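You operate a simulated robot arm through the tools that you are given. There is no shell and no other tool.

You are at the controls of a simulated robot arm. One attempt, no reset.

TASK
Empty the filter bowl and set the line to 4 bar.
Fine: close valves one and three meanwhile and open them again; drain closed.

Only the result counts: the job must be done as asked and must still hold three seconds after the hand-in. Knocking over, shifting, dropping, spilling or breaking anything else fails it.

THE ROBOT
A 6-joint arm with a two-finger parallel gripper, fixed in place. Base frame: the origin is at the foot of the arm, x ahead of it, y to its left, z up. Lengths are in cm, angles in rad, forces in N, time in s.
With the tool pointing down near the work surface it reaches from about 38 to 88 cm from the base axis. Its first joint turns from -2.007 to 2.007 rad. Payload 3.43 kg.
Tool frame: the origin (TCP) lies between the finger pads and is the grasp point; the fingertips stand 3.4 cm ahead of it; z points along the fingers, y is the line along which they close. The gripper opens to 12.8 cm. The fingers are 2.4 cm wide and 1.2 cm thick; the gripper's body (4.8 by 13 cm) begins 9.6 cm behind the TCP.
Orientation is that of the tool frame in the base frame, as a unit quaternion [w, x, y, z]. With the fingers straight down and closing along the base's y, the tool's x points along the base's -x, its y along +y and its z along -z.

THE INTERFACE
- The arm moves only by the tool jog_arm. Its argument "motion" is a list of rows, each a list of 7 numbers: the shift along the tool's x, y, z in cm, then the turn, a rotation vector about the tool's x, y, z in rad, then the finger opening in cm, from 0 to 12.8. In form: [[dx, dy, dz, wx, wy, wz, claw], ...]. A call has 1 to 20 rows; each row is the pose to reach, as a shift and turn from the pose commanded when the call began, along the tool's axes at that moment. Rows are played at 5 a second. More than 5 cm and 0.15 rad between two rows, or a gripper value outside its range, and nothing of the call is played. A pose out of reach is approached as far as the arm can. The call stops where the force on the tool passes 90 N (or 10 N more than at its start, if that is more) or the arm is blocked; 0.2 s more then pass. Each finger travels about 10.8 cm/s and halts on what it meets, pressing with about 42 N; the grip force reading is that of the motor and also rises with nothing between the fingers. The clock runs only during rows and for 0.2 s after the last one: add rows that repeat a pose to give the fingers time. The reply holds the time, the measured pose of the TCP, the force on the tool along the base axes, the opening and the grip force, in the units named above and with some noise, with the torque about the TCP (base axes, N m) and any sound that the robot's microphone picked up, and new pictures: "pictures" is both (left out), scene, wrist or none.
- Cameras (640 x 400 px; columns grow to the right, rows downward): "scene" is fixed at [5.08, 64.96, 142.64]; the picture's right is [-0.50, -0.87, 0.00], its down [-0.29, 0.16, -0.94] and it looks along [0.82, -0.47, -0.33] (base axes); focal length 324 px, centre (320, 200). "wrist" rides on the gripper at [7.6, -1.1, -16] in the tool frame; the picture's right is [0.15, 0.99, 0.00], its down [-0.88, 0.13, -0.46] and it looks along [-0.45, 0.07, 0.89] (tool axes); focal length 234 px, centre (320, 200). There is no depth. A picture from a camera that has moved, and an enlarged one, comes with that camera's place and axes in the base frame and with its lens.
- lift_body(by): slides the trunk up (or, below 0, down) by that many cm; the arm rides with it, the base frame stays. It gives what a move gives, with no picture.
- inspect(camera, box): a new picture of the part [left, top, right, bottom] of that camera's present view, enlarged. It takes no simulated time.
- finish_job(): hands the job in; it is judged then, once.

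Places have to be worked out from the pictures, the camera data and where the tool is seen. Open the gripper and draw the arm clear of the work before you hand the job in, unless the task says otherwise.

The tools are called after "Request:" by a JSON object that holds its "fn" and its "kwargs". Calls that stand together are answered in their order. jog_arm: Moves the arm, as the interface text tells. Its arguments: {"type":"object","properties":{"motion":{"type":"array","items":{"type":"array","items":{"type":"number"}}},"pictures":{"type":"string","enum":["both","scene","wrist","none"]}},"required":["motion"]} The other tools are called the same way: lift_body (by) slides the trunk up or down; inspect (camera, box) takes an enlarged picture of a part of a camera's view; finish_job () hands the job in.

At the start:

```text
time_s: 0.0
eef_pos: [55.2, 7.43, 130.61]
tool_rot: [0.0, 0.001, 1.0, 0.0]
ft_force: [0.0, 0.2, 0.1]
wrist_torque: [-0.02, 0.01, 0.02]
opening: 12.78
finger_force: 0.1
trunk travel left (down, up): [-60.0, 19.0]
```

scene: 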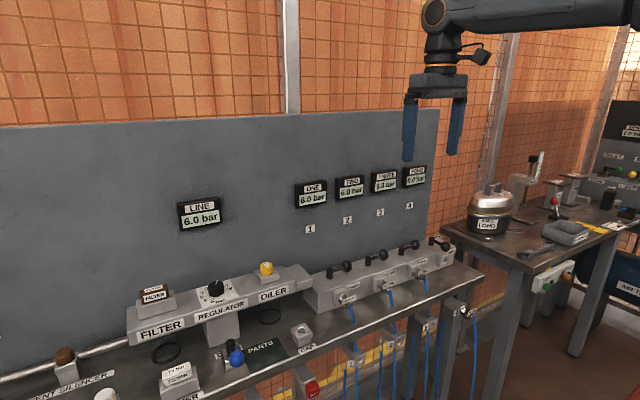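
wrist: 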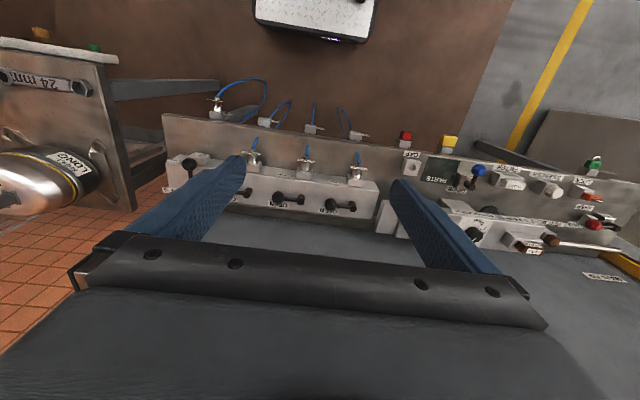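

I start by studying the scene in detail: a panel with gauges, filter/regulator/oiler units, and a valve manifold are visible. I enlarge parts of both views.

Request:
{"fn": "inspect", "kwargs": {"camera": "scene", "box": [100, 240, 340, 400]}}

Request:
{"fn": "inspect", "kwargs": {"camera": "scene", "box": [280, 160, 490, 300]}}

Request:
{"fn": "inspect", "kwargs": {"camera": "wrist", "box": [380, 110, 640, 280]}}

Request:
{"fn": "inspect", "kwargs": {"camera": "wrist", "box": [140, 90, 420, 250]}}

Request:
{"fn": "inspect", "kwargs": {"camera": "scene", "box": [0, 320, 200, 400]}}

Request:
{"fn": "inspect", "kwargs": {"camera": "scene", "box": [280, 280, 480, 400]}}

Request:
{"fn": "inspect", "kwargs": {"camera": "scene", "box": [440, 100, 640, 300]}}

```text
2.50 times, centred on (220, 320) of scene
camera zoom: at [5.08, 64.96, 142.64], right [-0.5, -0.87, 0.0], down [-0.29, 0.16, -0.94], along [0.82, -0.47, -0.33], focal length 811 px, centre (570, -100)
```

zoom: 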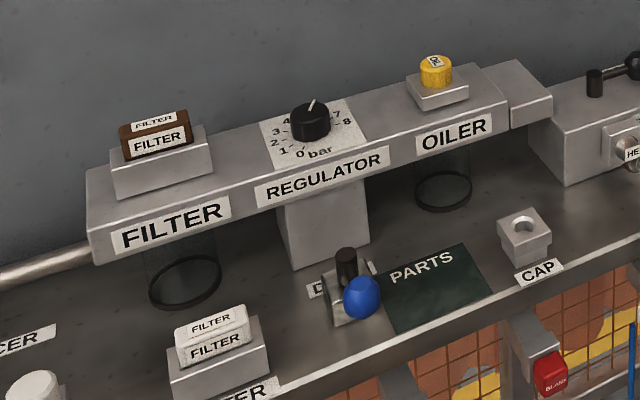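

```text
2.86 times, centred on (385, 230) of scene
camera zoom: at [5.08, 64.96, 142.64], right [-0.5, -0.87, 0.0], down [-0.29, 0.16, -0.94], along [0.82, -0.47, -0.33], focal length 927 px, centre (134, 114)
```

zoom: 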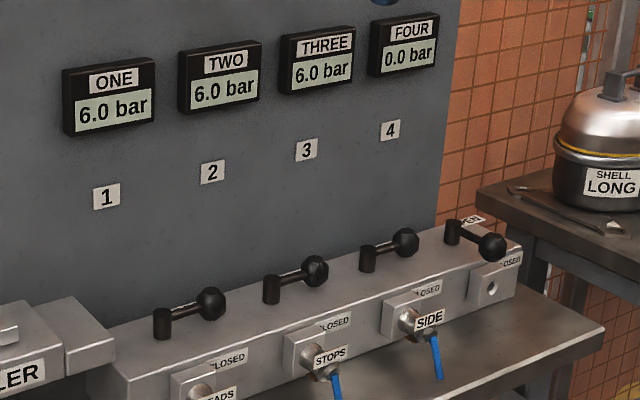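

```text
2.35 times, centred on (510, 195) of wrist
camera zoom: at [47.62, 6.4, 146.36], right [-0.15, 0.99, 0.0], down [0.88, 0.13, 0.46], along [0.45, 0.07, -0.89], focal length 551 px, centre (-127, 212)
```

zoom: 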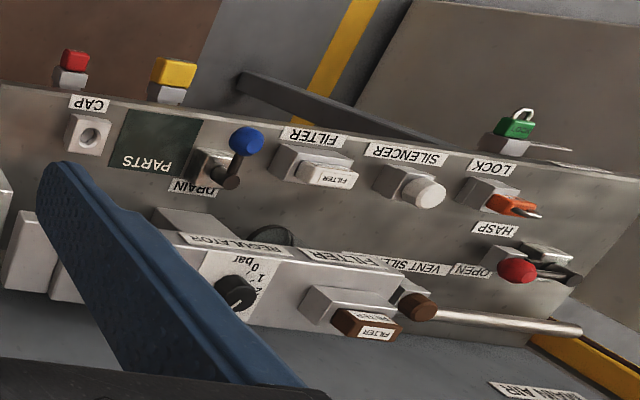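

```text
2.29 times, centred on (280, 170) of wrist
camera zoom: at [47.62, 6.4, 146.36], right [-0.15, 0.99, 0.0], down [0.88, 0.13, 0.46], along [0.45, 0.07, -0.89], focal length 535 px, centre (411, 269)
```

zoom: 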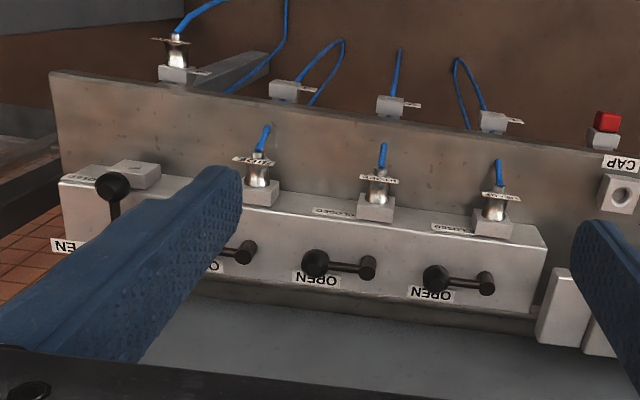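

```text
3.20 times, centred on (100, 360) of scene
camera zoom: at [5.08, 64.96, 142.64], right [-0.5, -0.87, 0.0], down [-0.29, 0.16, -0.94], along [0.82, -0.47, -0.33], focal length 1038 px, centre (1024, -312)
```

zoom: 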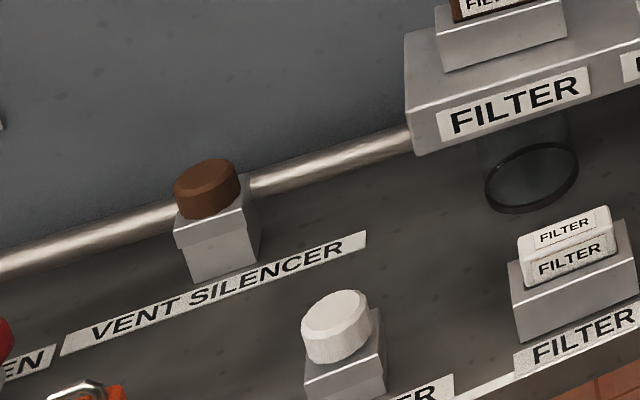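

```text
3.20 times, centred on (380, 340) of scene
camera zoom: at [5.08, 64.96, 142.64], right [-0.5, -0.87, 0.0], down [-0.29, 0.16, -0.94], along [0.82, -0.47, -0.33], focal length 1038 px, centre (128, -248)
```

zoom: 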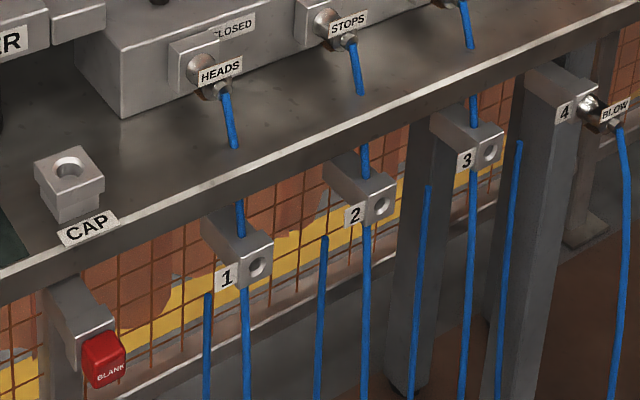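

```text
2.00 times, centred on (540, 200) of scene
camera zoom: at [5.08, 64.96, 142.64], right [-0.5, -0.87, 0.0], down [-0.29, 0.16, -0.94], along [0.82, -0.47, -0.33], focal length 649 px, centre (-120, 200)
```

zoom: 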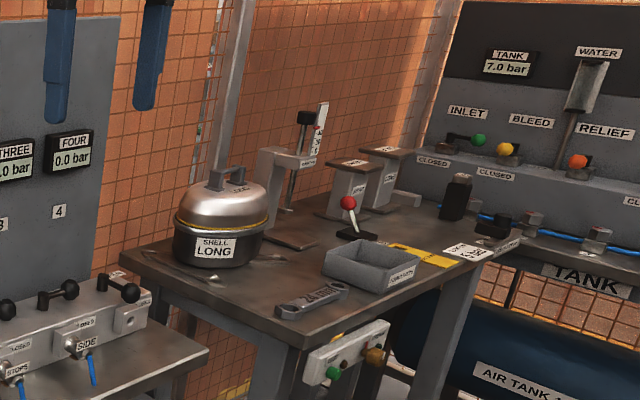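

Triangulating from both views gives these estimates:
- Valve 1: pivot ≈ (76.9, 20.3, 89.5), ball ≈ (76.8, 14.1, 90.4), lever towards -y (open).
- Valve 3: pivot ≈ (76.8, -8.5).
- Regulator knob: ≈ (77.8, 53, 95).
- Drain: pivot ≈ (68, 53), blue ball ≈ (62.7, 53, 85.7).

I lower the trunk by 20 cm to get nearer.

Request:
{"fn": "lift_body", "kwargs": {"by": -20}}

```text
time_s: 2.2
eef_pos: [55.17, 7.41, 110.48]
tool_rot: [0.001, 0.0, 1.0, 0.0]
ft_force: [0.5, 0.0, -0.4]
wrist_torque: [0.0, -0.02, 0.0]
opening: 12.81
finger_force: 0.1
trunk travel left (down, up): [-40.0, 39.0]
```

The trunk is down and the TCP is at z≈110. I move sideways to about (52, 46) so the wrist camera can see the drain, regulator and filter.

Request:
{"fn": "jog_arm", "kwargs": {"motion": [[0, 4.8, 0, 0, 0, 0, 12.8], [0, 9.6, 0, 0, 0, 0, 12.8], [0, 14.4, 0, 0, 0, 0, 12.8], [0, 19.2, 0, 0, 0, 0, 12.8], [0, 24, 0, 0, 0, 0, 12.8], [1, 28.5, 0, 0, 0, 0, 12.8], [2, 33, 0, 0, 0, 0, 12.8], [3, 37.5, 0, 0, 0, 0, 12.8], [3, 39, 0, 0, 0, 0, 12.8]]}}

```text
time_s: 4.2
eef_pos: [52.19, 46.65, 110.59]
tool_rot: [0.0, 0.001, 1.0, 0.0]
ft_force: [-0.1, -0.7, -0.2]
wrist_torque: [0.05, 0.0, 0.02]
opening: 12.81
finger_force: 0.1
trunk travel left (down, up): [-40.0, 39.0]
camera wrist: at [44.55, 45.53, 126.41], right [-0.15, 0.99, 0.0], down [0.88, 0.13, 0.46], along [0.45, 0.07, -0.89], focal length 234 px, centre (320, 200)
```

scene: 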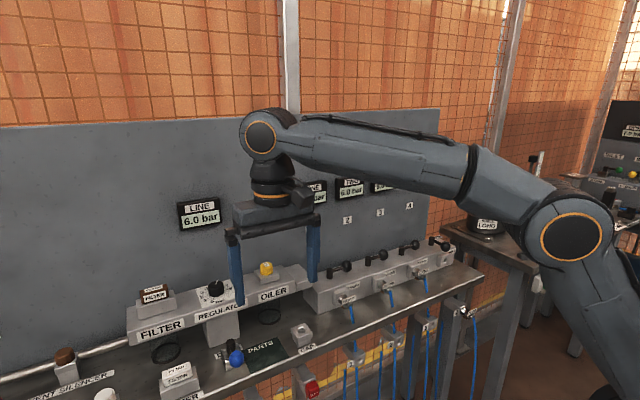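
wrist: 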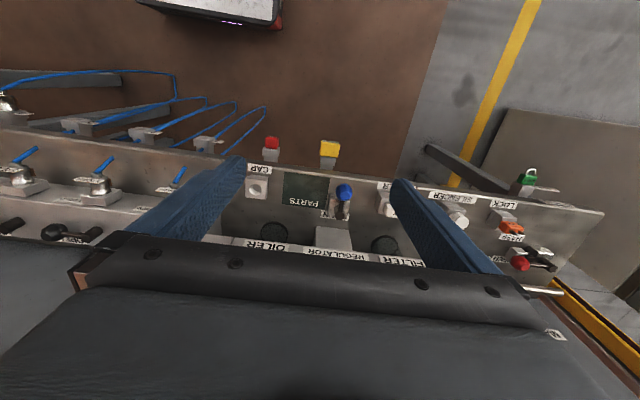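

I zoom into the wrist view around the drain, and the scene view around the regulator dial.

Request:
{"fn": "inspect", "kwargs": {"camera": "wrist", "box": [230, 130, 430, 270]}}

Request:
{"fn": "inspect", "kwargs": {"camera": "scene", "box": [180, 330, 270, 390]}}

Request:
{"fn": "inspect", "kwargs": {"camera": "scene", "box": [130, 270, 240, 370]}}

Request:
{"fn": "inspect", "kwargs": {"camera": "wrist", "box": [390, 150, 640, 320]}}

```text
2.86 times, centred on (330, 200) of wrist
camera zoom: at [44.55, 45.53, 126.41], right [-0.15, 0.99, 0.0], down [0.88, 0.13, 0.46], along [0.45, 0.07, -0.89], focal length 669 px, centre (291, 200)
```

zoom: 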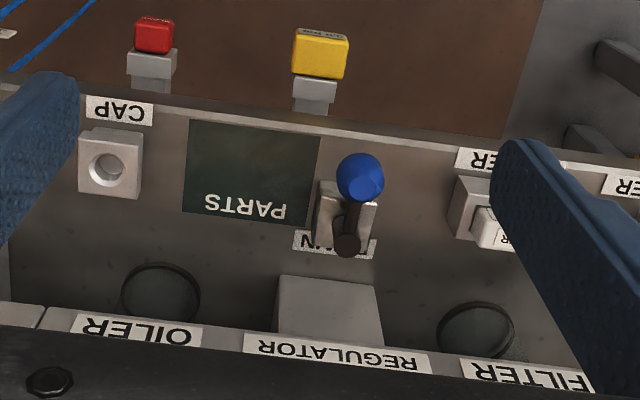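

```text
6.67 times, centred on (225, 360) of scene
camera zoom: at [5.08, 64.96, 142.64], right [-0.5, -0.87, 0.0], down [-0.29, 0.16, -0.94], along [0.82, -0.47, -0.33], focal length 2163 px, centre (953, -867)
```

zoom: 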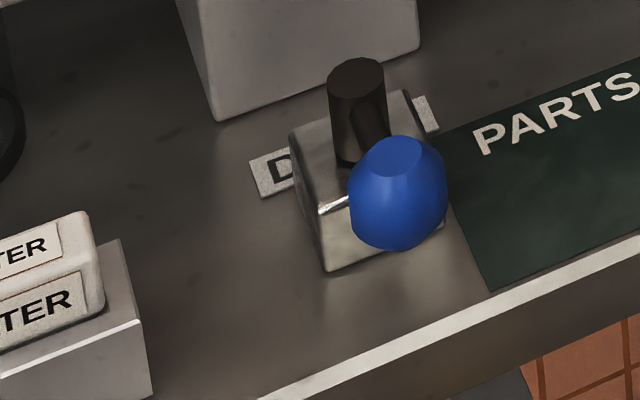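

```text
4.00 times, centred on (185, 320) of scene
camera zoom: at [5.08, 64.96, 142.64], right [-0.5, -0.87, 0.0], down [-0.29, 0.16, -0.94], along [0.82, -0.47, -0.33], focal length 1298 px, centre (860, -280)
```

zoom: 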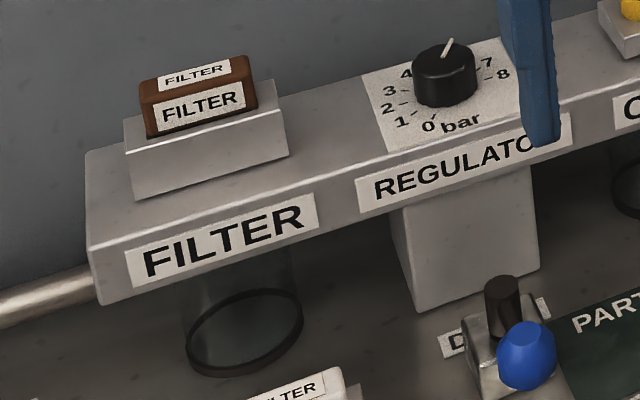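

```text
2.35 times, centred on (515, 235) of wrist
camera zoom: at [44.55, 45.53, 126.41], right [-0.15, 0.99, 0.0], down [0.88, 0.13, 0.46], along [0.45, 0.07, -0.89], focal length 551 px, centre (-139, 118)
```

zoom: 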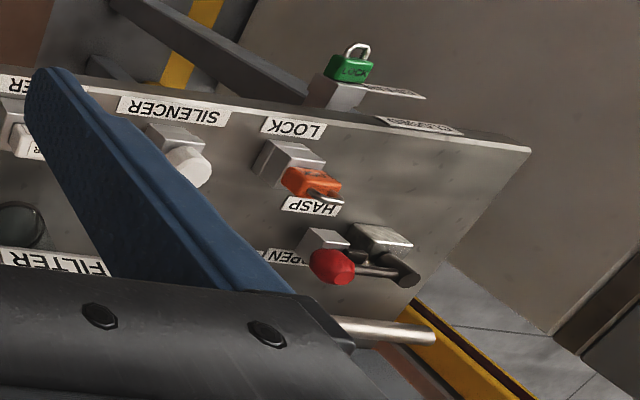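

The drain lever points to the front, so it should be closed, and the dial runs 0–8 with the pointer near 6. I start with valve 1: move above its ball, turning the gripper 90° so the fingers close along x.

Request:
{"fn": "jog_arm", "kwargs": {"motion": [[0, -4.65, 0, 0, 0, -0.1428, 10], [0, -9.3, 0, 0, 0, -0.2856, 8], [0, -13.95, 0, 0, 0, -0.4284, 7], [0, -18.6, 0, 0, 0, -0.5712, 7], [0, -23.25, 0, 0, 0, -0.714, 7], [0, -27.9, 0, 0, 0, -0.8568, 7], [0, -32.55, 0, 0, 0, -0.9996, 7], [-4.9, -32.55, 0, 0, 0, -1.1424, 7], [-9.8, -32.55, 0, 0, 0, -1.2852, 7], [-14.7, -32.55, 0, 0, 0, -1.428, 7], [-19.6, -32.55, 0, 0, 0, -1.5708, 7], [-24.6, -32.55, 0, 0, 0, -1.5708, 7], [-24.6, -32.55, 4, 0, 0, -1.5708, 7], [-24.6, -32.55, 6, 0, 0, -1.5708, 7], [-24.6, -32.55, 6, 0, 0, -1.5708, 7]]}}

```text
time_s: 7.4
eef_pos: [76.94, 13.89, 104.35]
tool_rot: [-0.001, -0.707, 0.708, 0.001]
ft_force: [-0.3, -0.3, 0.1]
wrist_torque: [0.0, 0.0, 0.04]
opening: 7.02
finger_force: 0.2
trunk travel left (down, up): [-40.0, 39.0]
camera wrist: at [78.0, 6.42, 120.29], right [-0.99, -0.15, 0.0], down [-0.13, 0.88, 0.46], along [-0.07, 0.45, -0.89], focal length 234 px, centre (320, 200)
```

scene: 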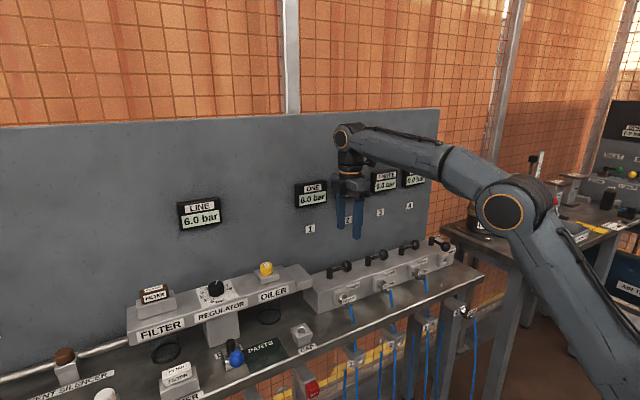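
wrist: 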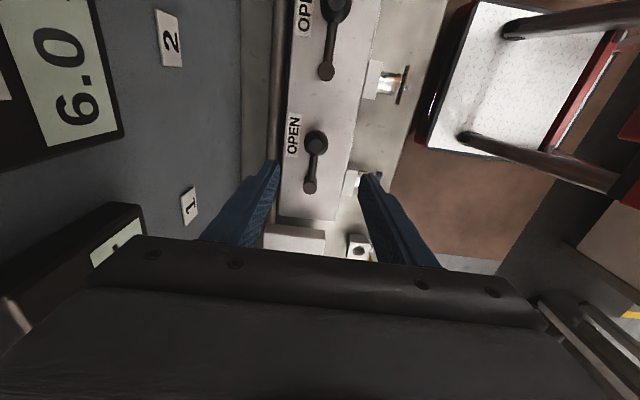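

Valve 1's ball and pivot are clearly visible between the fingers. I zoom in to refine their positions and the manifold top height.

Request:
{"fn": "inspect", "kwargs": {"camera": "wrist", "box": [240, 80, 400, 260]}}

Request:
{"fn": "inspect", "kwargs": {"camera": "scene", "box": [290, 180, 400, 320]}}

```text
2.22 times, centred on (320, 170) of wrist
camera zoom: at [78.0, 6.42, 120.29], right [-0.99, -0.15, 0.0], down [-0.13, 0.88, 0.46], along [-0.07, 0.45, -0.89], focal length 520 px, centre (320, 267)
```

zoom: 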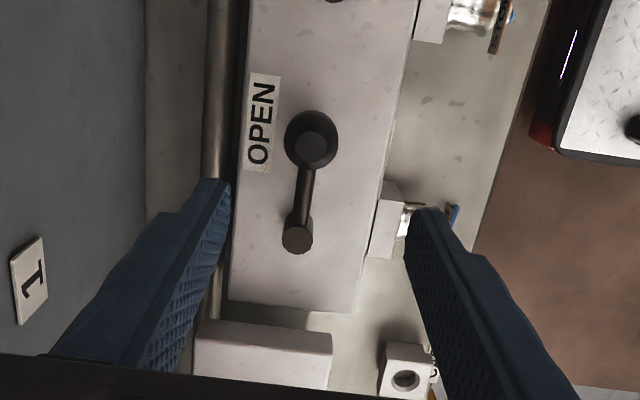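

```text
2.86 times, centred on (345, 250) of scene
camera zoom: at [5.08, 64.96, 142.64], right [-0.5, -0.87, 0.0], down [-0.29, 0.16, -0.94], along [0.82, -0.47, -0.33], focal length 927 px, centre (249, 57)
```

zoom: 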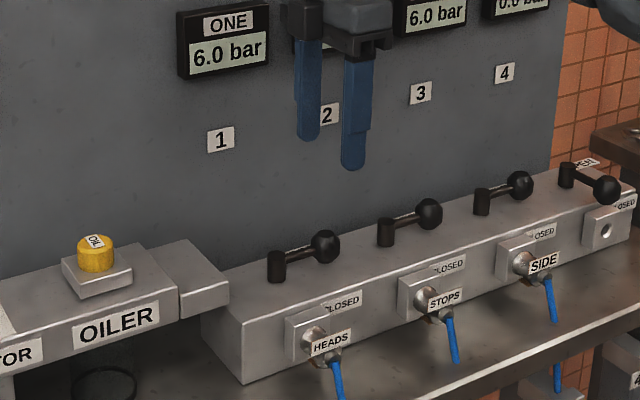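

Refined: valve 1 ball ≈ (77.4, 13.7, 90.0), radius 1.5, pivot ≈ (77.4, 19.7). I lower around the ball with the fingertips kept above the manifold top, at about z 88.9.

Request:
{"fn": "jog_arm", "kwargs": {"motion": [[0.2, -0.45, 4, 0, 0, 0, 6], [0.2, -0.45, 8, 0, 0, 0, 6], [0.2, -0.45, 10.5, 0, 0, 0, 6], [0.2, -0.45, 12.0, 0, 0, 0, 6], [0.2, -0.45, 12.0, 0, 0, 0, 6]]}}

```text
time_s: 8.6
eef_pos: [77.35, 13.6, 92.41]
tool_rot: [0.001, -0.707, 0.707, -0.001]
ft_force: [0.1, -0.1, 0.0]
wrist_torque: [0.0, 0.0, 0.04]
opening: 6.02
finger_force: 0.0
trunk travel left (down, up): [-40.0, 39.0]
camera wrist: at [78.46, 6.14, 108.27], right [-0.99, -0.15, 0.0], down [-0.13, 0.88, 0.46], along [-0.07, 0.45, -0.89], focal length 234 px, centre (320, 200)
```

scene: 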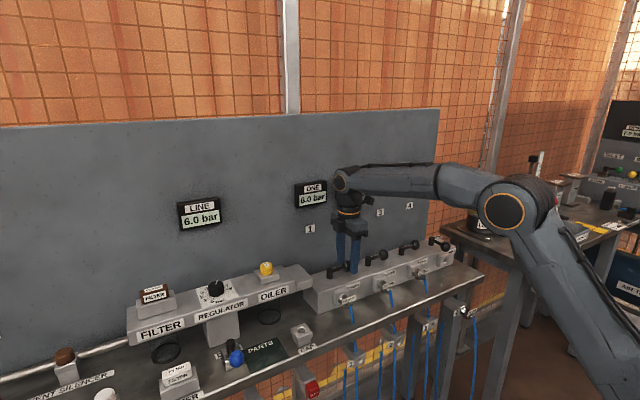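
wrist: 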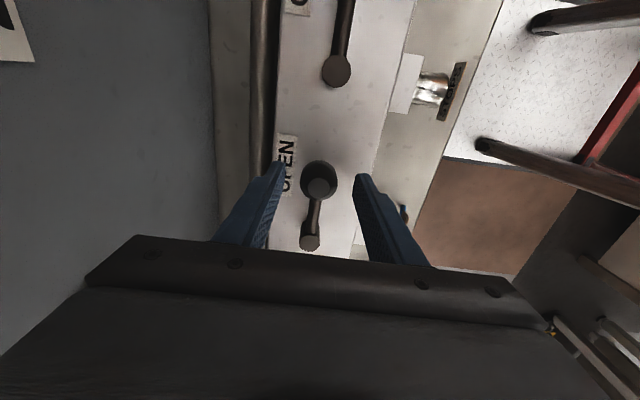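

The ball is centred between the fingers. I close on it.

Request:
{"fn": "jog_arm", "kwargs": {"motion": [[0, 0, 0, 0, 0, 0, 3.5], [0, 0, 0, 0, 0, 0, 2], [0, 0, 0, 0, 0, 0, 2], [0, 0, 0, 0, 0, 0, 2]], "pictures": "wrist"}}

```text
time_s: 9.6
eef_pos: [77.5, 13.76, 92.49]
tool_rot: [0.0, -0.707, 0.707, 0.0]
ft_force: [-0.6, -0.7, -0.3]
wrist_torque: [-0.04, -0.01, 0.02]
opening: 3.09
finger_force: 44.3
trunk travel left (down, up): [-40.0, 39.0]
camera wrist: at [78.46, 6.14, 108.27], right [-0.99, -0.15, 0.0], down [-0.13, 0.88, 0.46], along [-0.07, 0.45, -0.89], focal length 234 px, centre (320, 200)
```

wrist: 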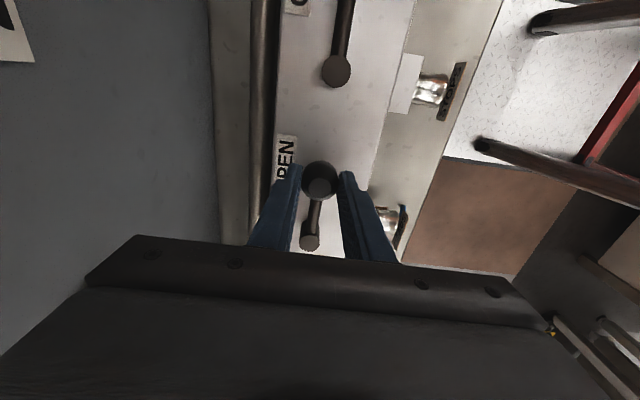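

The ball is gripped (3.09 cm). I swing the first half of the arc towards the front, rotating the gripper with the lever, and check forces.

Request:
{"fn": "jog_arm", "kwargs": {"motion": [[-0.054, 0.822, 0, 0, 0, 0.1309, 2], [-0.215, 1.631, 0, 0, 0, 0.2618, 2], [-0.479, 2.411, 0, 0, 0, 0.3927, 2], [-0.844, 3.15, 0, 0, 0, 0.5236, 2], [-1.302, 3.835, 0, 0, 0, 0.6545, 2], [-1.845, 4.455, 0, 0, 0, 0.7854, 2]]}}

```text
time_s: 11.0
eef_pos: [72.93, 15.66, 92.53]
tool_rot: [0.001, -0.381, 0.925, 0.0]
ft_force: [8.6, -0.1, -10.6]
wrist_torque: [0.03, -0.41, -0.37]
opening: 3.11
finger_force: 44.7
trunk travel left (down, up): [-40.0, 39.0]
camera wrist: at [68.31, 9.5, 108.27], right [-0.8, 0.6, 0.0], down [0.53, 0.71, 0.46], along [0.27, 0.37, -0.89], focal length 234 px, centre (320, 200)
```

scene: 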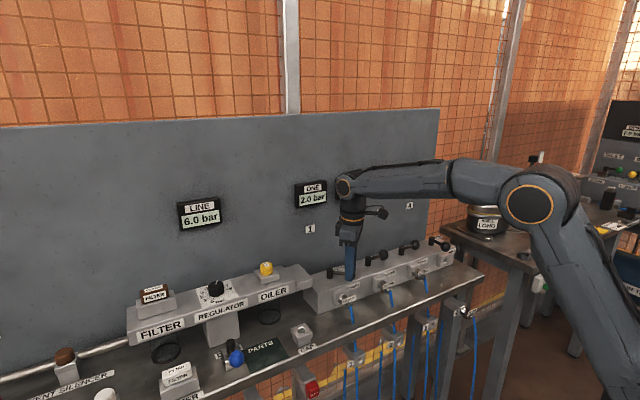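
wrist: 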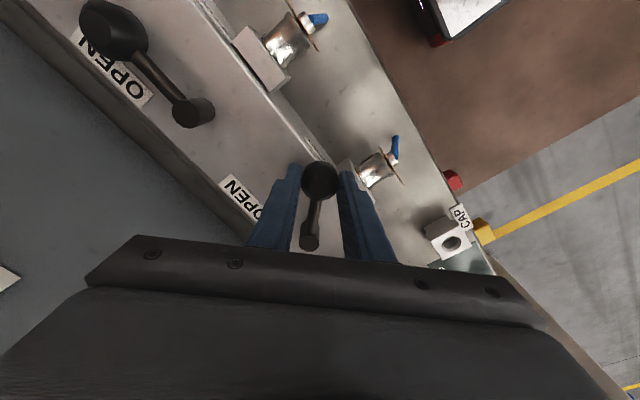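

The gauge ONE is falling (2.0 bar) and the lever follows smoothly. I complete the remaining 45°.

Request:
{"fn": "jog_arm", "kwargs": {"motion": [[-0.054, 0.822, 0, 0, 0, 0.1309, 2], [-0.215, 1.631, 0, 0, 0, 0.2618, 2], [-0.479, 2.411, 0, 0, 0, 0.3927, 2], [-0.844, 3.15, 0, 0, 0, 0.5236, 2], [-1.302, 3.835, 0, 0, 0, 0.6545, 2], [-1.845, 4.455, 0, 0, 0, 0.7854, 2], [-1.845, 4.455, 0, 0, 0, 0.7854, 2]]}}

```text
time_s: 12.6
eef_pos: [71.14, 20.0, 92.52]
tool_rot: [0.0, 0.002, 1.0, -0.001]
ft_force: [11.6, -12.2, -13.0]
wrist_torque: [-0.34, -0.32, -0.18]
opening: 3.11
finger_force: 44.6
trunk travel left (down, up): [-40.0, 39.0]
camera wrist: at [63.54, 18.93, 108.31], right [-0.14, 0.99, 0.0], down [0.88, 0.13, 0.46], along [0.45, 0.06, -0.89], focal length 234 px, centre (320, 200)
```

scene: 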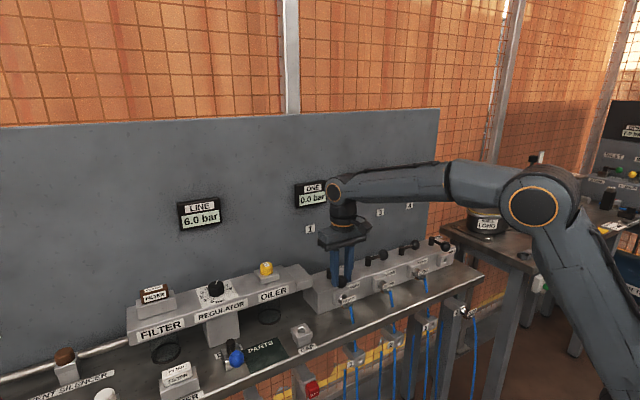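
wrist: 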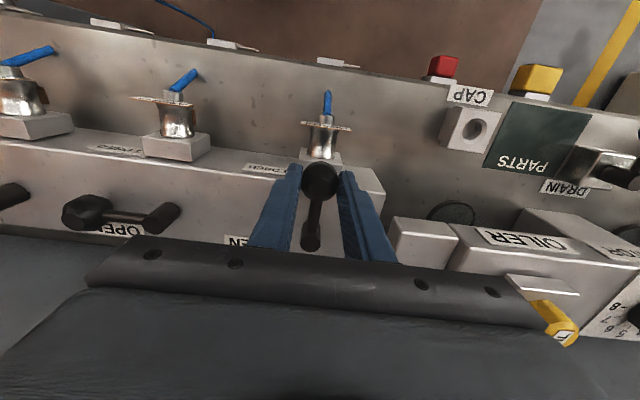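

ONE reads 0.0 bar, so valve 1 is closed. I release, rise, and go above valve 3's ball at about (77.4, -15.1), with the gripper turned again.

Request:
{"fn": "jog_arm", "kwargs": {"motion": [[0, 0, 0, 0, 0, 0, 5], [0, 0, 0, 0, 0, 0, 6], [0, 0, -4, 0, 0, 0, 6], [0, 0, -8, 0, 0, 0, 6], [0, 0, -11, 0, 0, 0, 6], [-0.8, -4.4, -11, 0, 0, -0.1428, 6], [-1.6, -8.8, -11, 0, 0, -0.2856, 6], [-2.4, -13.2, -11, 0, 0, -0.4284, 6], [-3.2, -17.6, -11, 0, 0, -0.5712, 6], [-4, -22, -11, 0, 0, -0.714, 6], [-4.8, -26.4, -11, 0, 0, -0.8568, 6], [-5.6, -30.8, -11, 0, 0, -0.9996, 6], [-6.2, -35.1, -11, 0, 0, -1.1424, 6], [-6.2, -35.1, -11, 0, 0, -1.2852, 6], [-6.2, -35.1, -11, 0, 0, -1.428, 6], [-6.2, -35.1, -11, 0, 0, -1.5708, 6], [-6.2, -35.1, -11, 0, 0, -1.5708, 6]]}}

```text
time_s: 16.2
eef_pos: [77.4, -15.04, 103.58]
tool_rot: [0.0, 0.708, -0.706, 0.001]
ft_force: [-0.7, -0.3, -0.9]
wrist_torque: [-0.02, -0.03, 0.01]
opening: 6.0
finger_force: 0.0
trunk travel left (down, up): [-40.0, 39.0]
camera wrist: at [78.44, -22.64, 119.33], right [-0.99, -0.15, 0.0], down [-0.13, 0.88, 0.46], along [-0.07, 0.45, -0.89], focal length 234 px, centre (320, 200)
```

scene: 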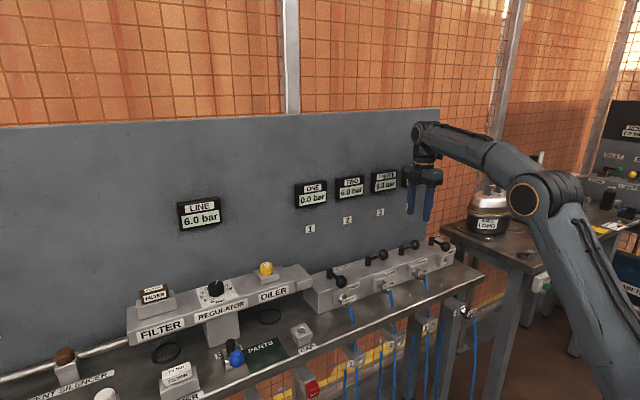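
wrist: 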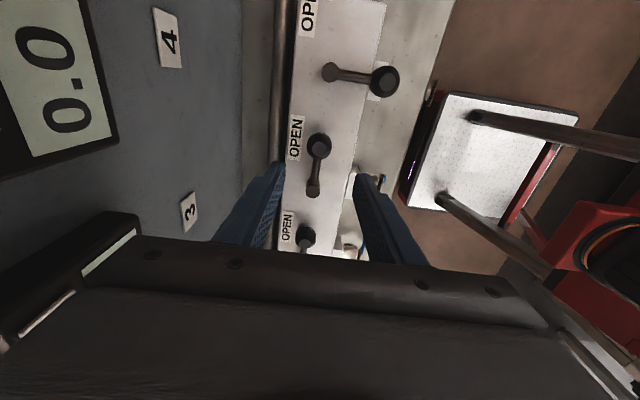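

Valve 3's ball sits at about (77.4, -15.3), so I'm well aligned. I lower and grip it.

Request:
{"fn": "jog_arm", "kwargs": {"motion": [[0.2, 0, 4, 0, 0, 0, 6], [0.2, 0, 8, 0, 0, 0, 6], [0.2, 0, 10, 0, 0, 0, 6], [0.2, 0, 11.1, 0, 0, 0, 6], [0.2, 0, 11.1, 0, 0, 0, 6], [0.2, 0, 11.1, 0, 0, 0, 4], [0.2, 0, 11.1, 0, 0, 0, 2], [0.2, 0, 11.1, 0, 0, 0, 2], [0.2, 0, 11.1, 0, 0, 0, 2]]}}

```text
time_s: 18.2
eef_pos: [77.36, -15.2, 92.51]
tool_rot: [0.001, -0.707, 0.707, 0.0]
ft_force: [-0.2, -0.6, -2.1]
wrist_torque: [-0.12, -0.01, 0.0]
opening: 3.1
finger_force: 44.8
trunk travel left (down, up): [-40.0, 39.0]
camera wrist: at [78.44, -22.82, 108.33], right [-0.99, -0.15, 0.0], down [-0.13, 0.88, 0.46], along [-0.07, 0.45, -0.89], focal length 234 px, centre (320, 200)
```

scene: 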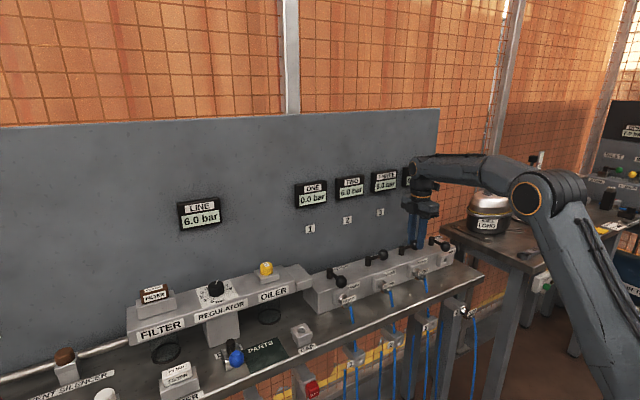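
wrist: 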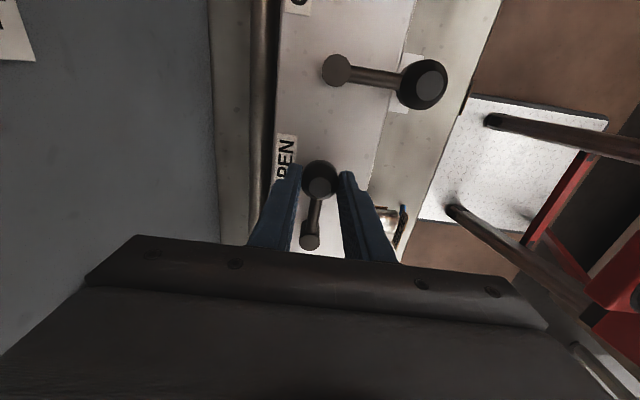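

Gripped (3.10 cm). I swing valve 3's lever 90° to the front.

Request:
{"fn": "jog_arm", "kwargs": {"motion": [[-0.053, 0.809, 0, 0, 0, 0.1309, 2], [-0.211, 1.605, 0, 0, 0, 0.2618, 2], [-0.472, 2.373, 0, 0, 0, 0.3927, 2], [-0.831, 3.1, 0, 0, 0, 0.5236, 2], [-1.281, 3.775, 0, 0, 0, 0.6545, 2], [-1.816, 4.384, 0, 0, 0, 0.7854, 2], [-2.425, 4.919, 0, 0, 0, 0.9163, 2], [-3.1, 5.369, 0, 0, 0, 1.0472, 2], [-3.827, 5.728, 0, 0, 0, 1.1781, 2], [-4.595, 5.989, 0, 0, 0, 1.309, 2], [-5.391, 6.147, 0, 0, 0, 1.4399, 2], [-6.2, 6.2, 0, 0, 0, 1.5708, 2], [-6.2, 6.2, 0, 0, 0, 1.5708, 2]]}}

```text
time_s: 21.0
eef_pos: [71.18, -9.19, 92.56]
tool_rot: [0.001, 0.002, 1.0, 0.0]
ft_force: [19.3, 1.3, 10.8]
wrist_torque: [-0.06, -0.86, 0.05]
opening: 3.11
finger_force: 44.7
trunk travel left (down, up): [-40.0, 39.0]
camera wrist: at [63.52, -10.27, 108.29], right [-0.14, 0.99, 0.0], down [0.88, 0.13, 0.46], along [0.45, 0.06, -0.89], focal length 234 px, centre (320, 200)
```

scene: 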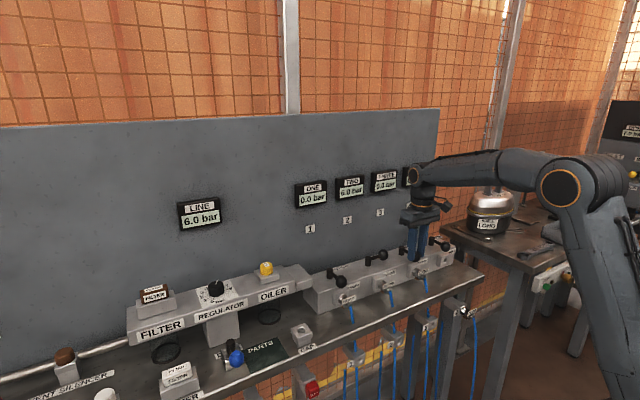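
wrist: 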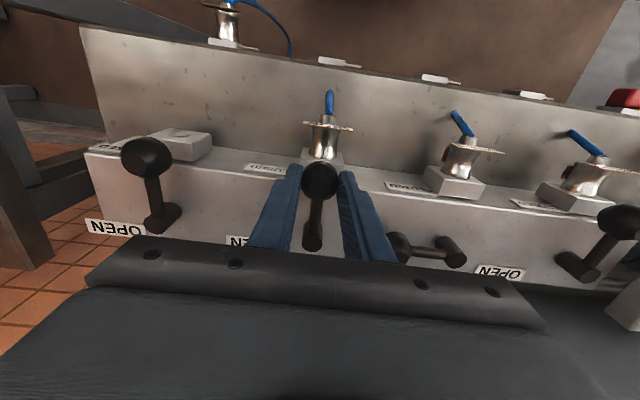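

THREE reads 0.0 bar. I release, rise, and travel to a hover above the drain's blue ball at about (62.7, 53).

Request:
{"fn": "jog_arm", "kwargs": {"motion": [[0, 0, 0, 0, 0, 0, 5], [0, 0, 0, 0, 0, 0, 6], [0, 0, -4, 0, 0, 0, 6], [0, 0, -8, 0, 0, 0, 6], [0, 0, -12, 0, 0, 0, 6], [4, 2.5, -12, 0, 0, 0, 6], [8, 5, -12, 0, 0, 0, 6], [8.5, 10, -12, 0, 0, 0, 6], [8.5, 15, -12, 0, 0, 0, 6], [8.5, 20, -12, 0, 0, 0, 6], [8.5, 25, -12, 0, 0, 0, 6], [8.5, 30, -12, 0, 0, 0, 6], [8.5, 35, -12, 0, 0, 0, 6], [8.5, 40, -12, 0, 0, 0, 6], [8.5, 45, -12, 0, 0, 0, 6], [8.5, 50, -12, 0, 0, 0, 6], [8.5, 54, -12, 0, 0, 0, 6], [8.5, 58, -12, 0, 0, 0, 6], [8.5, 62, -12, 0, 0, 0, 6], [8.5, 62, -12, 0, 0, 0, 6]]}}

```text
refused: row 8 steps farther than a row can; nothing moved
```

The sideways step was slightly too large, so I split the motion into two calls.

Request:
{"fn": "jog_arm", "kwargs": {"motion": [[0, 0, 0, 0, 0, 0, 5], [0, 0, 0, 0, 0, 0, 6], [0, 0, -4, 0, 0, 0, 6], [0, 0, -8, 0, 0, 0, 6], [0, 0, -12, 0, 0, 0, 6], [4, 2.5, -12, 0, 0, 0, 6], [8.5, 4.5, -12, 0, 0, 0, 6], [8.5, 9.3, -12, 0, 0, 0, 6], [8.5, 14.1, -12, 0, 0, 0, 6], [8.5, 18.9, -12, 0, 0, 0, 6], [8.5, 23.7, -12, 0, 0, 0, 6], [8.5, 28.5, -12, 0, 0, 0, 6], [8.5, 33.3, -12, 0, 0, 0, 6], [8.5, 38.1, -12, 0, 0, 0, 6], [8.5, 42.9, -12, 0, 0, 0, 6], [8.5, 47.7, -12, 0, 0, 0, 6], [8.5, 52.5, -12, 0, 0, 0, 6], [8.5, 57.3, -12, 0, 0, 0, 6], [8.5, 62, -12, 0, 0, 0, 6], [8.5, 62, -12, 0, 0, 0, 6]]}}

```text
time_s: 25.2
eef_pos: [61.84, 52.98, 104.3]
tool_rot: [0.0, 0.0, 1.0, -0.001]
ft_force: [-0.1, 0.1, 0.2]
wrist_torque: [0.01, 0.02, -0.02]
opening: 5.99
finger_force: 0.1
trunk travel left (down, up): [-40.0, 39.0]
camera wrist: at [54.22, 51.83, 120.16], right [-0.15, 0.99, 0.0], down [0.88, 0.13, 0.46], along [0.45, 0.07, -0.89], focal length 234 px, centre (320, 200)
```

scene: 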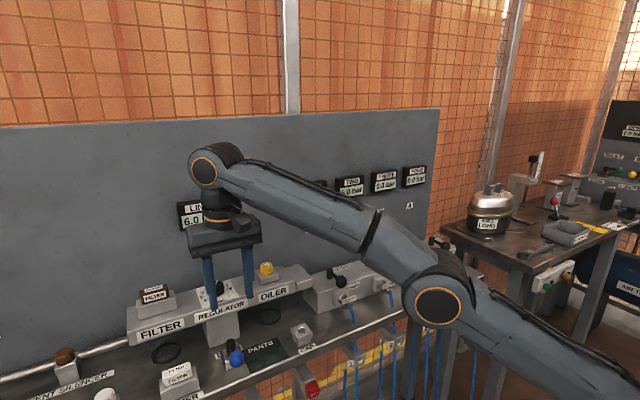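
wrist: 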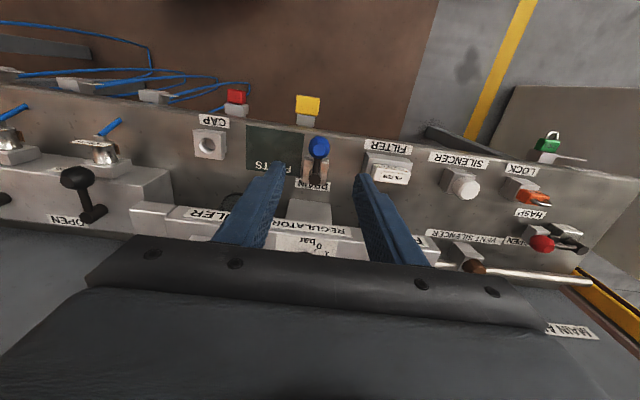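

The gauge THREE seems to show something, so I zoom in on the gauges and on the drain area.

Request:
{"fn": "inspect", "kwargs": {"camera": "scene", "box": [320, 150, 460, 290]}}

Request:
{"fn": "inspect", "kwargs": {"camera": "wrist", "box": [240, 100, 440, 270]}}

```text
2.86 times, centred on (390, 220) of scene
camera zoom: at [5.08, 64.96, 142.64], right [-0.5, -0.87, 0.0], down [-0.29, 0.16, -0.94], along [0.82, -0.47, -0.33], focal length 927 px, centre (120, 143)
```

zoom: 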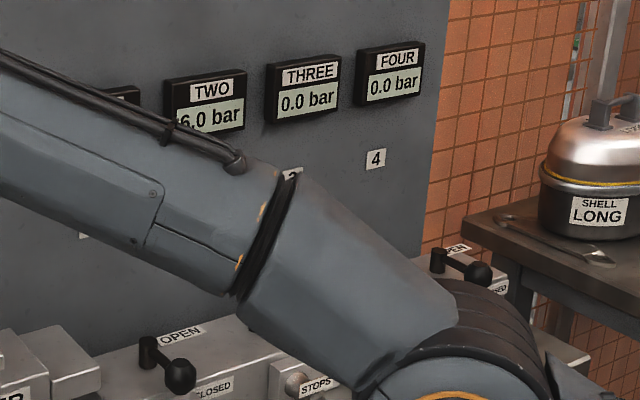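

```text
2.35 times, centred on (340, 185) of wrist
camera zoom: at [54.22, 51.83, 120.16], right [-0.15, 0.99, 0.0], down [0.88, 0.13, 0.46], along [0.45, 0.07, -0.89], focal length 551 px, centre (273, 235)
```

zoom: 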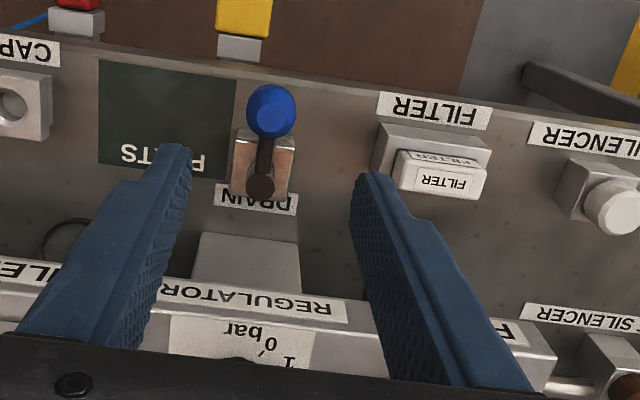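

Valve 2 is still at 6.0 bar, with ONE and THREE at 0. The blue drain ball is at ≈ (62.8, 53.0, 85.7) and its pivot at ≈ (67.5, 53). I lower around the ball and grip it.

Request:
{"fn": "jog_arm", "kwargs": {"motion": [[-0.95, 0, 4, 0, 0, 0, 6], [-0.95, 0, 8, 0, 0, 0, 6], [-0.95, 0, 12, 0, 0, 0, 6], [-0.95, 0, 14.5, 0, 0, 0, 6], [-0.95, 0, 15.9, 0, 0, 0, 6], [-0.95, 0, 15.9, 0, 0, 0, 6]]}}

```text
time_s: 26.6
eef_pos: [63.49, 52.91, 88.47]
tool_rot: [0.0, 0.0, 1.0, 0.0]
ft_force: [0.2, 0.3, 0.2]
wrist_torque: [-0.01, 0.01, 0.01]
opening: 6.02
finger_force: 0.0
trunk travel left (down, up): [-40.0, 39.0]
camera wrist: at [55.84, 51.78, 104.38], right [-0.15, 0.99, 0.0], down [0.88, 0.13, 0.46], along [0.45, 0.07, -0.89], focal length 234 px, centre (320, 200)
```

scene: 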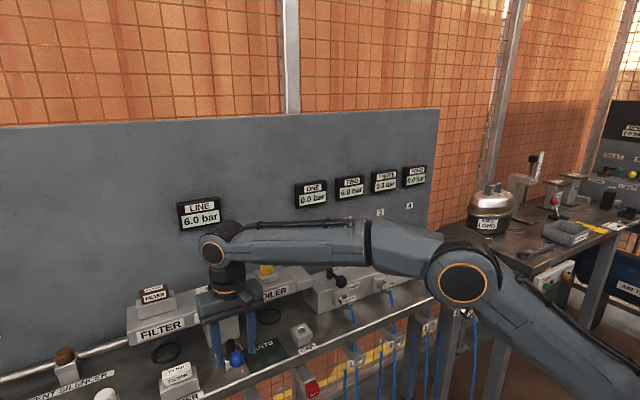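
wrist: 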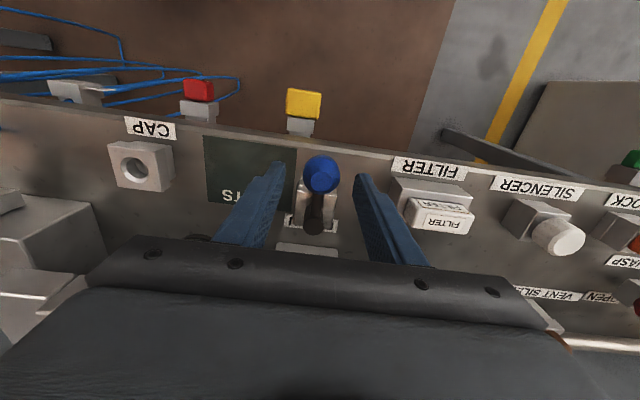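

The TCP settled at x=63.5, while the ball is at x≈62.8. I correct by -0.7 and close on the ball.

Request:
{"fn": "jog_arm", "kwargs": {"motion": [[0.75, 0, 0, 0, 0, 0, 6], [0.75, 0, 0, 0, 0, 0, 6], [0.75, 0, 0, 0, 0, 0, 4], [0.75, 0, 0, 0, 0, 0, 2], [0.75, 0, 0, 0, 0, 0, 2], [0.75, 0, 0, 0, 0, 0, 2]]}}

Request:
{"fn": "inspect", "kwargs": {"camera": "scene", "box": [130, 270, 290, 390]}}

```text
time_s: 28.0
eef_pos: [62.81, 52.86, 88.66]
tool_rot: [0.0, 0.001, 1.0, 0.0]
ft_force: [-1.3, -0.1, 0.9]
wrist_torque: [-0.01, 0.04, 0.02]
opening: 3.1
finger_force: 45.3
trunk travel left (down, up): [-40.0, 39.0]
camera wrist: at [55.11, 51.82, 104.45], right [-0.15, 0.99, 0.0], down [0.88, 0.13, 0.46], along [0.45, 0.07, -0.89], focal length 234 px, centre (320, 200)
```

scene: 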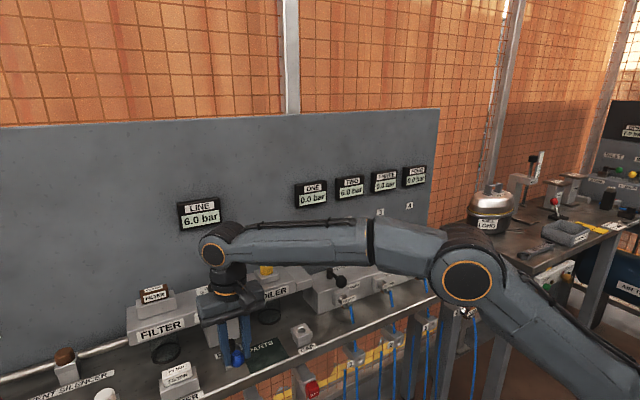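
wrist: 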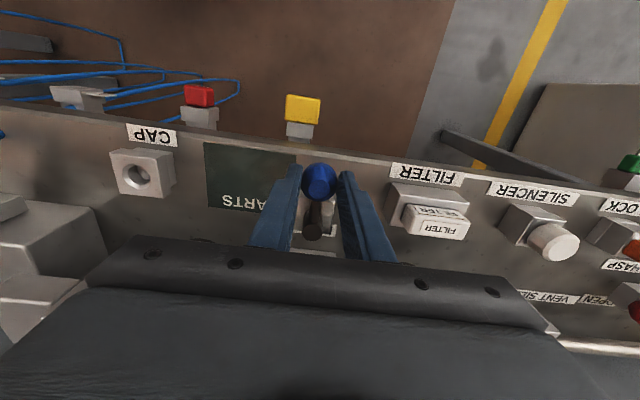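

```text
3.33 times, centred on (210, 330) of scene
camera zoom: at [5.08, 64.96, 142.64], right [-0.5, -0.87, 0.0], down [-0.29, 0.16, -0.94], along [0.82, -0.47, -0.33], focal length 1082 px, centre (687, -233)
```

zoom: 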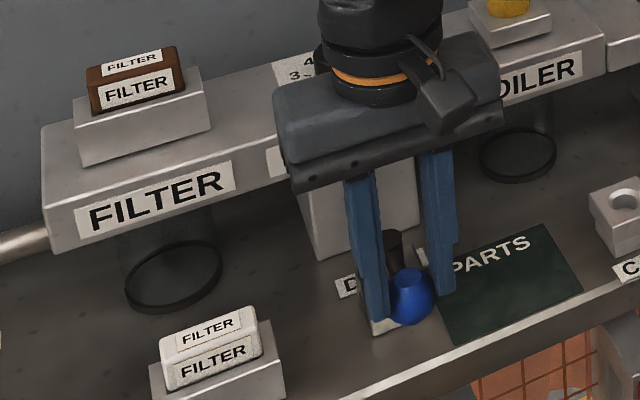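

The blue ball is gripped. I try a small swing towards -y, the same open direction as the other valves, and watch the forces.

Request:
{"fn": "jog_arm", "kwargs": {"motion": [[-0.04, -0.613, 0, 0, 0, -0.1309, 2], [-0.16, -1.216, 0, 0, 0, -0.2618, 2], [-0.16, -1.216, 0, 0, 0, -0.2618, 2]]}}

```text
time_s: 28.8
eef_pos: [62.98, 51.47, 88.63]
tool_rot: [0.001, -0.131, 0.991, 0.001]
ft_force: [-7.1, -10.3, 13.1]
wrist_torque: [-0.51, 0.84, -0.43]
opening: 3.13
finger_force: 44.7
trunk travel left (down, up): [-40.0, 39.0]
camera wrist: at [55.84, 48.52, 104.44], right [-0.4, 0.92, 0.0], down [0.82, 0.35, 0.46], along [0.42, 0.18, -0.89], focal length 234 px, centre (320, 200)
```

scene: 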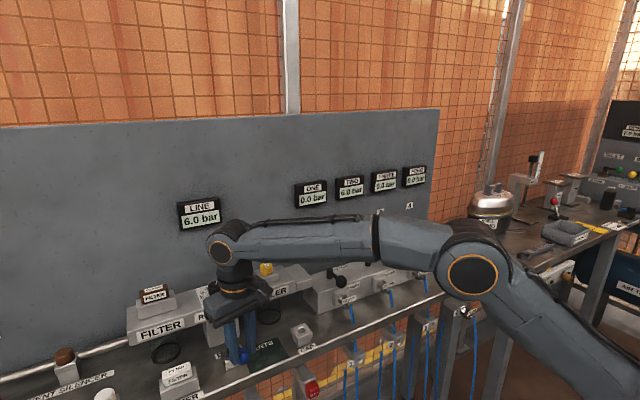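
wrist: 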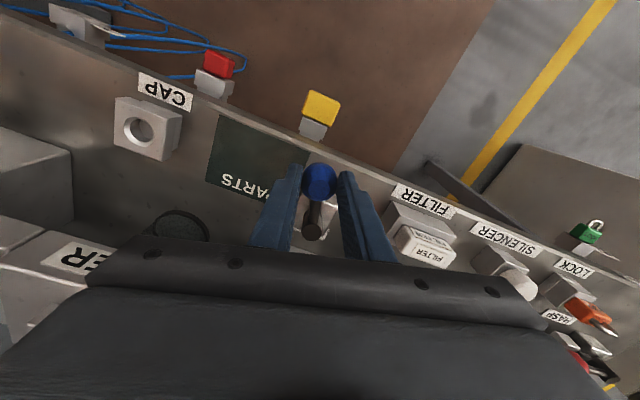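

The lever follows with about 10 N. I continue to about 50° and look at the gauges and bowl.

Request:
{"fn": "jog_arm", "kwargs": {"motion": [[-0.04, -0.613, 0, 0, 0, -0.1309, 2], [-0.16, -1.216, 0, 0, 0, -0.2618, 2], [-0.358, -1.799, 0, 0, 0, -0.3927, 2], [-0.63, -2.35, 0, 0, 0, -0.5236, 2]]}}

Request:
{"fn": "inspect", "kwargs": {"camera": "scene", "box": [130, 270, 290, 390]}}

Request:
{"fn": "inspect", "kwargs": {"camera": "scene", "box": [170, 150, 430, 240]}}

```text
time_s: 29.8
eef_pos: [63.99, 49.53, 88.48]
tool_rot: [-0.001, -0.383, 0.924, 0.0]
ft_force: [-2.1, -8.6, 9.6]
wrist_torque: [0.28, -0.25, -0.2]
opening: 3.14
finger_force: 44.9
trunk travel left (down, up): [-40.0, 39.0]
camera wrist: at [59.44, 43.36, 104.39], right [-0.8, 0.59, 0.0], down [0.53, 0.72, 0.46], along [0.27, 0.37, -0.89], focal length 234 px, centre (320, 200)
```

scene: 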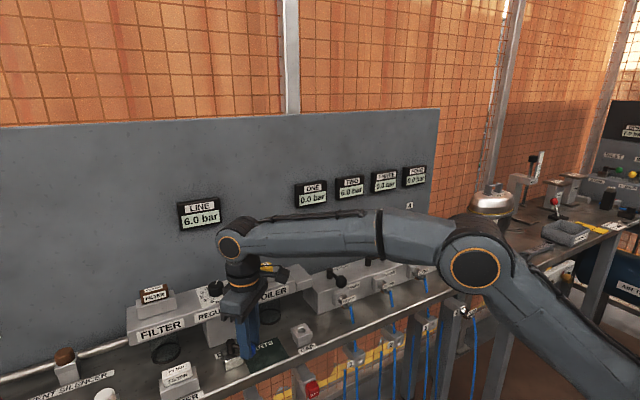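
wrist: 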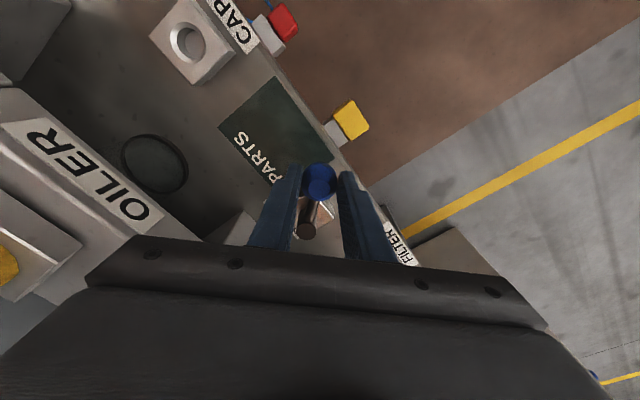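

```text
3.33 times, centred on (210, 330) of scene
camera zoom: at [5.08, 64.96, 142.64], right [-0.5, -0.87, 0.0], down [-0.29, 0.16, -0.94], along [0.82, -0.47, -0.33], focal length 1082 px, centre (687, -233)
```

zoom: 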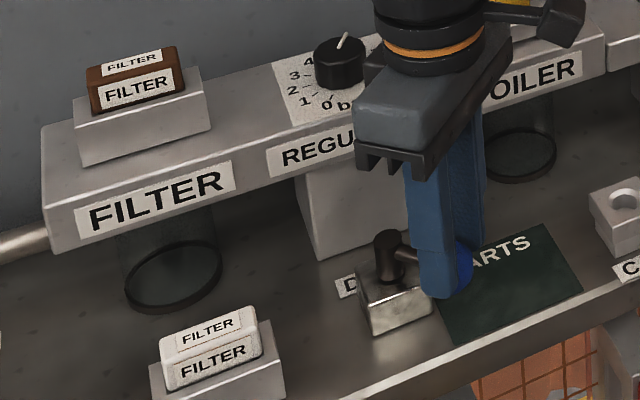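

```text
2.46 times, centred on (300, 195) of scene
camera zoom: at [5.08, 64.96, 142.64], right [-0.5, -0.87, 0.0], down [-0.29, 0.16, -0.94], along [0.82, -0.47, -0.33], focal length 799 px, centre (369, 212)
```

zoom: 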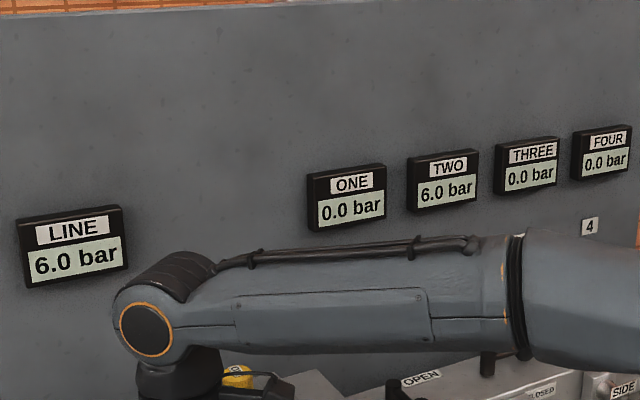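

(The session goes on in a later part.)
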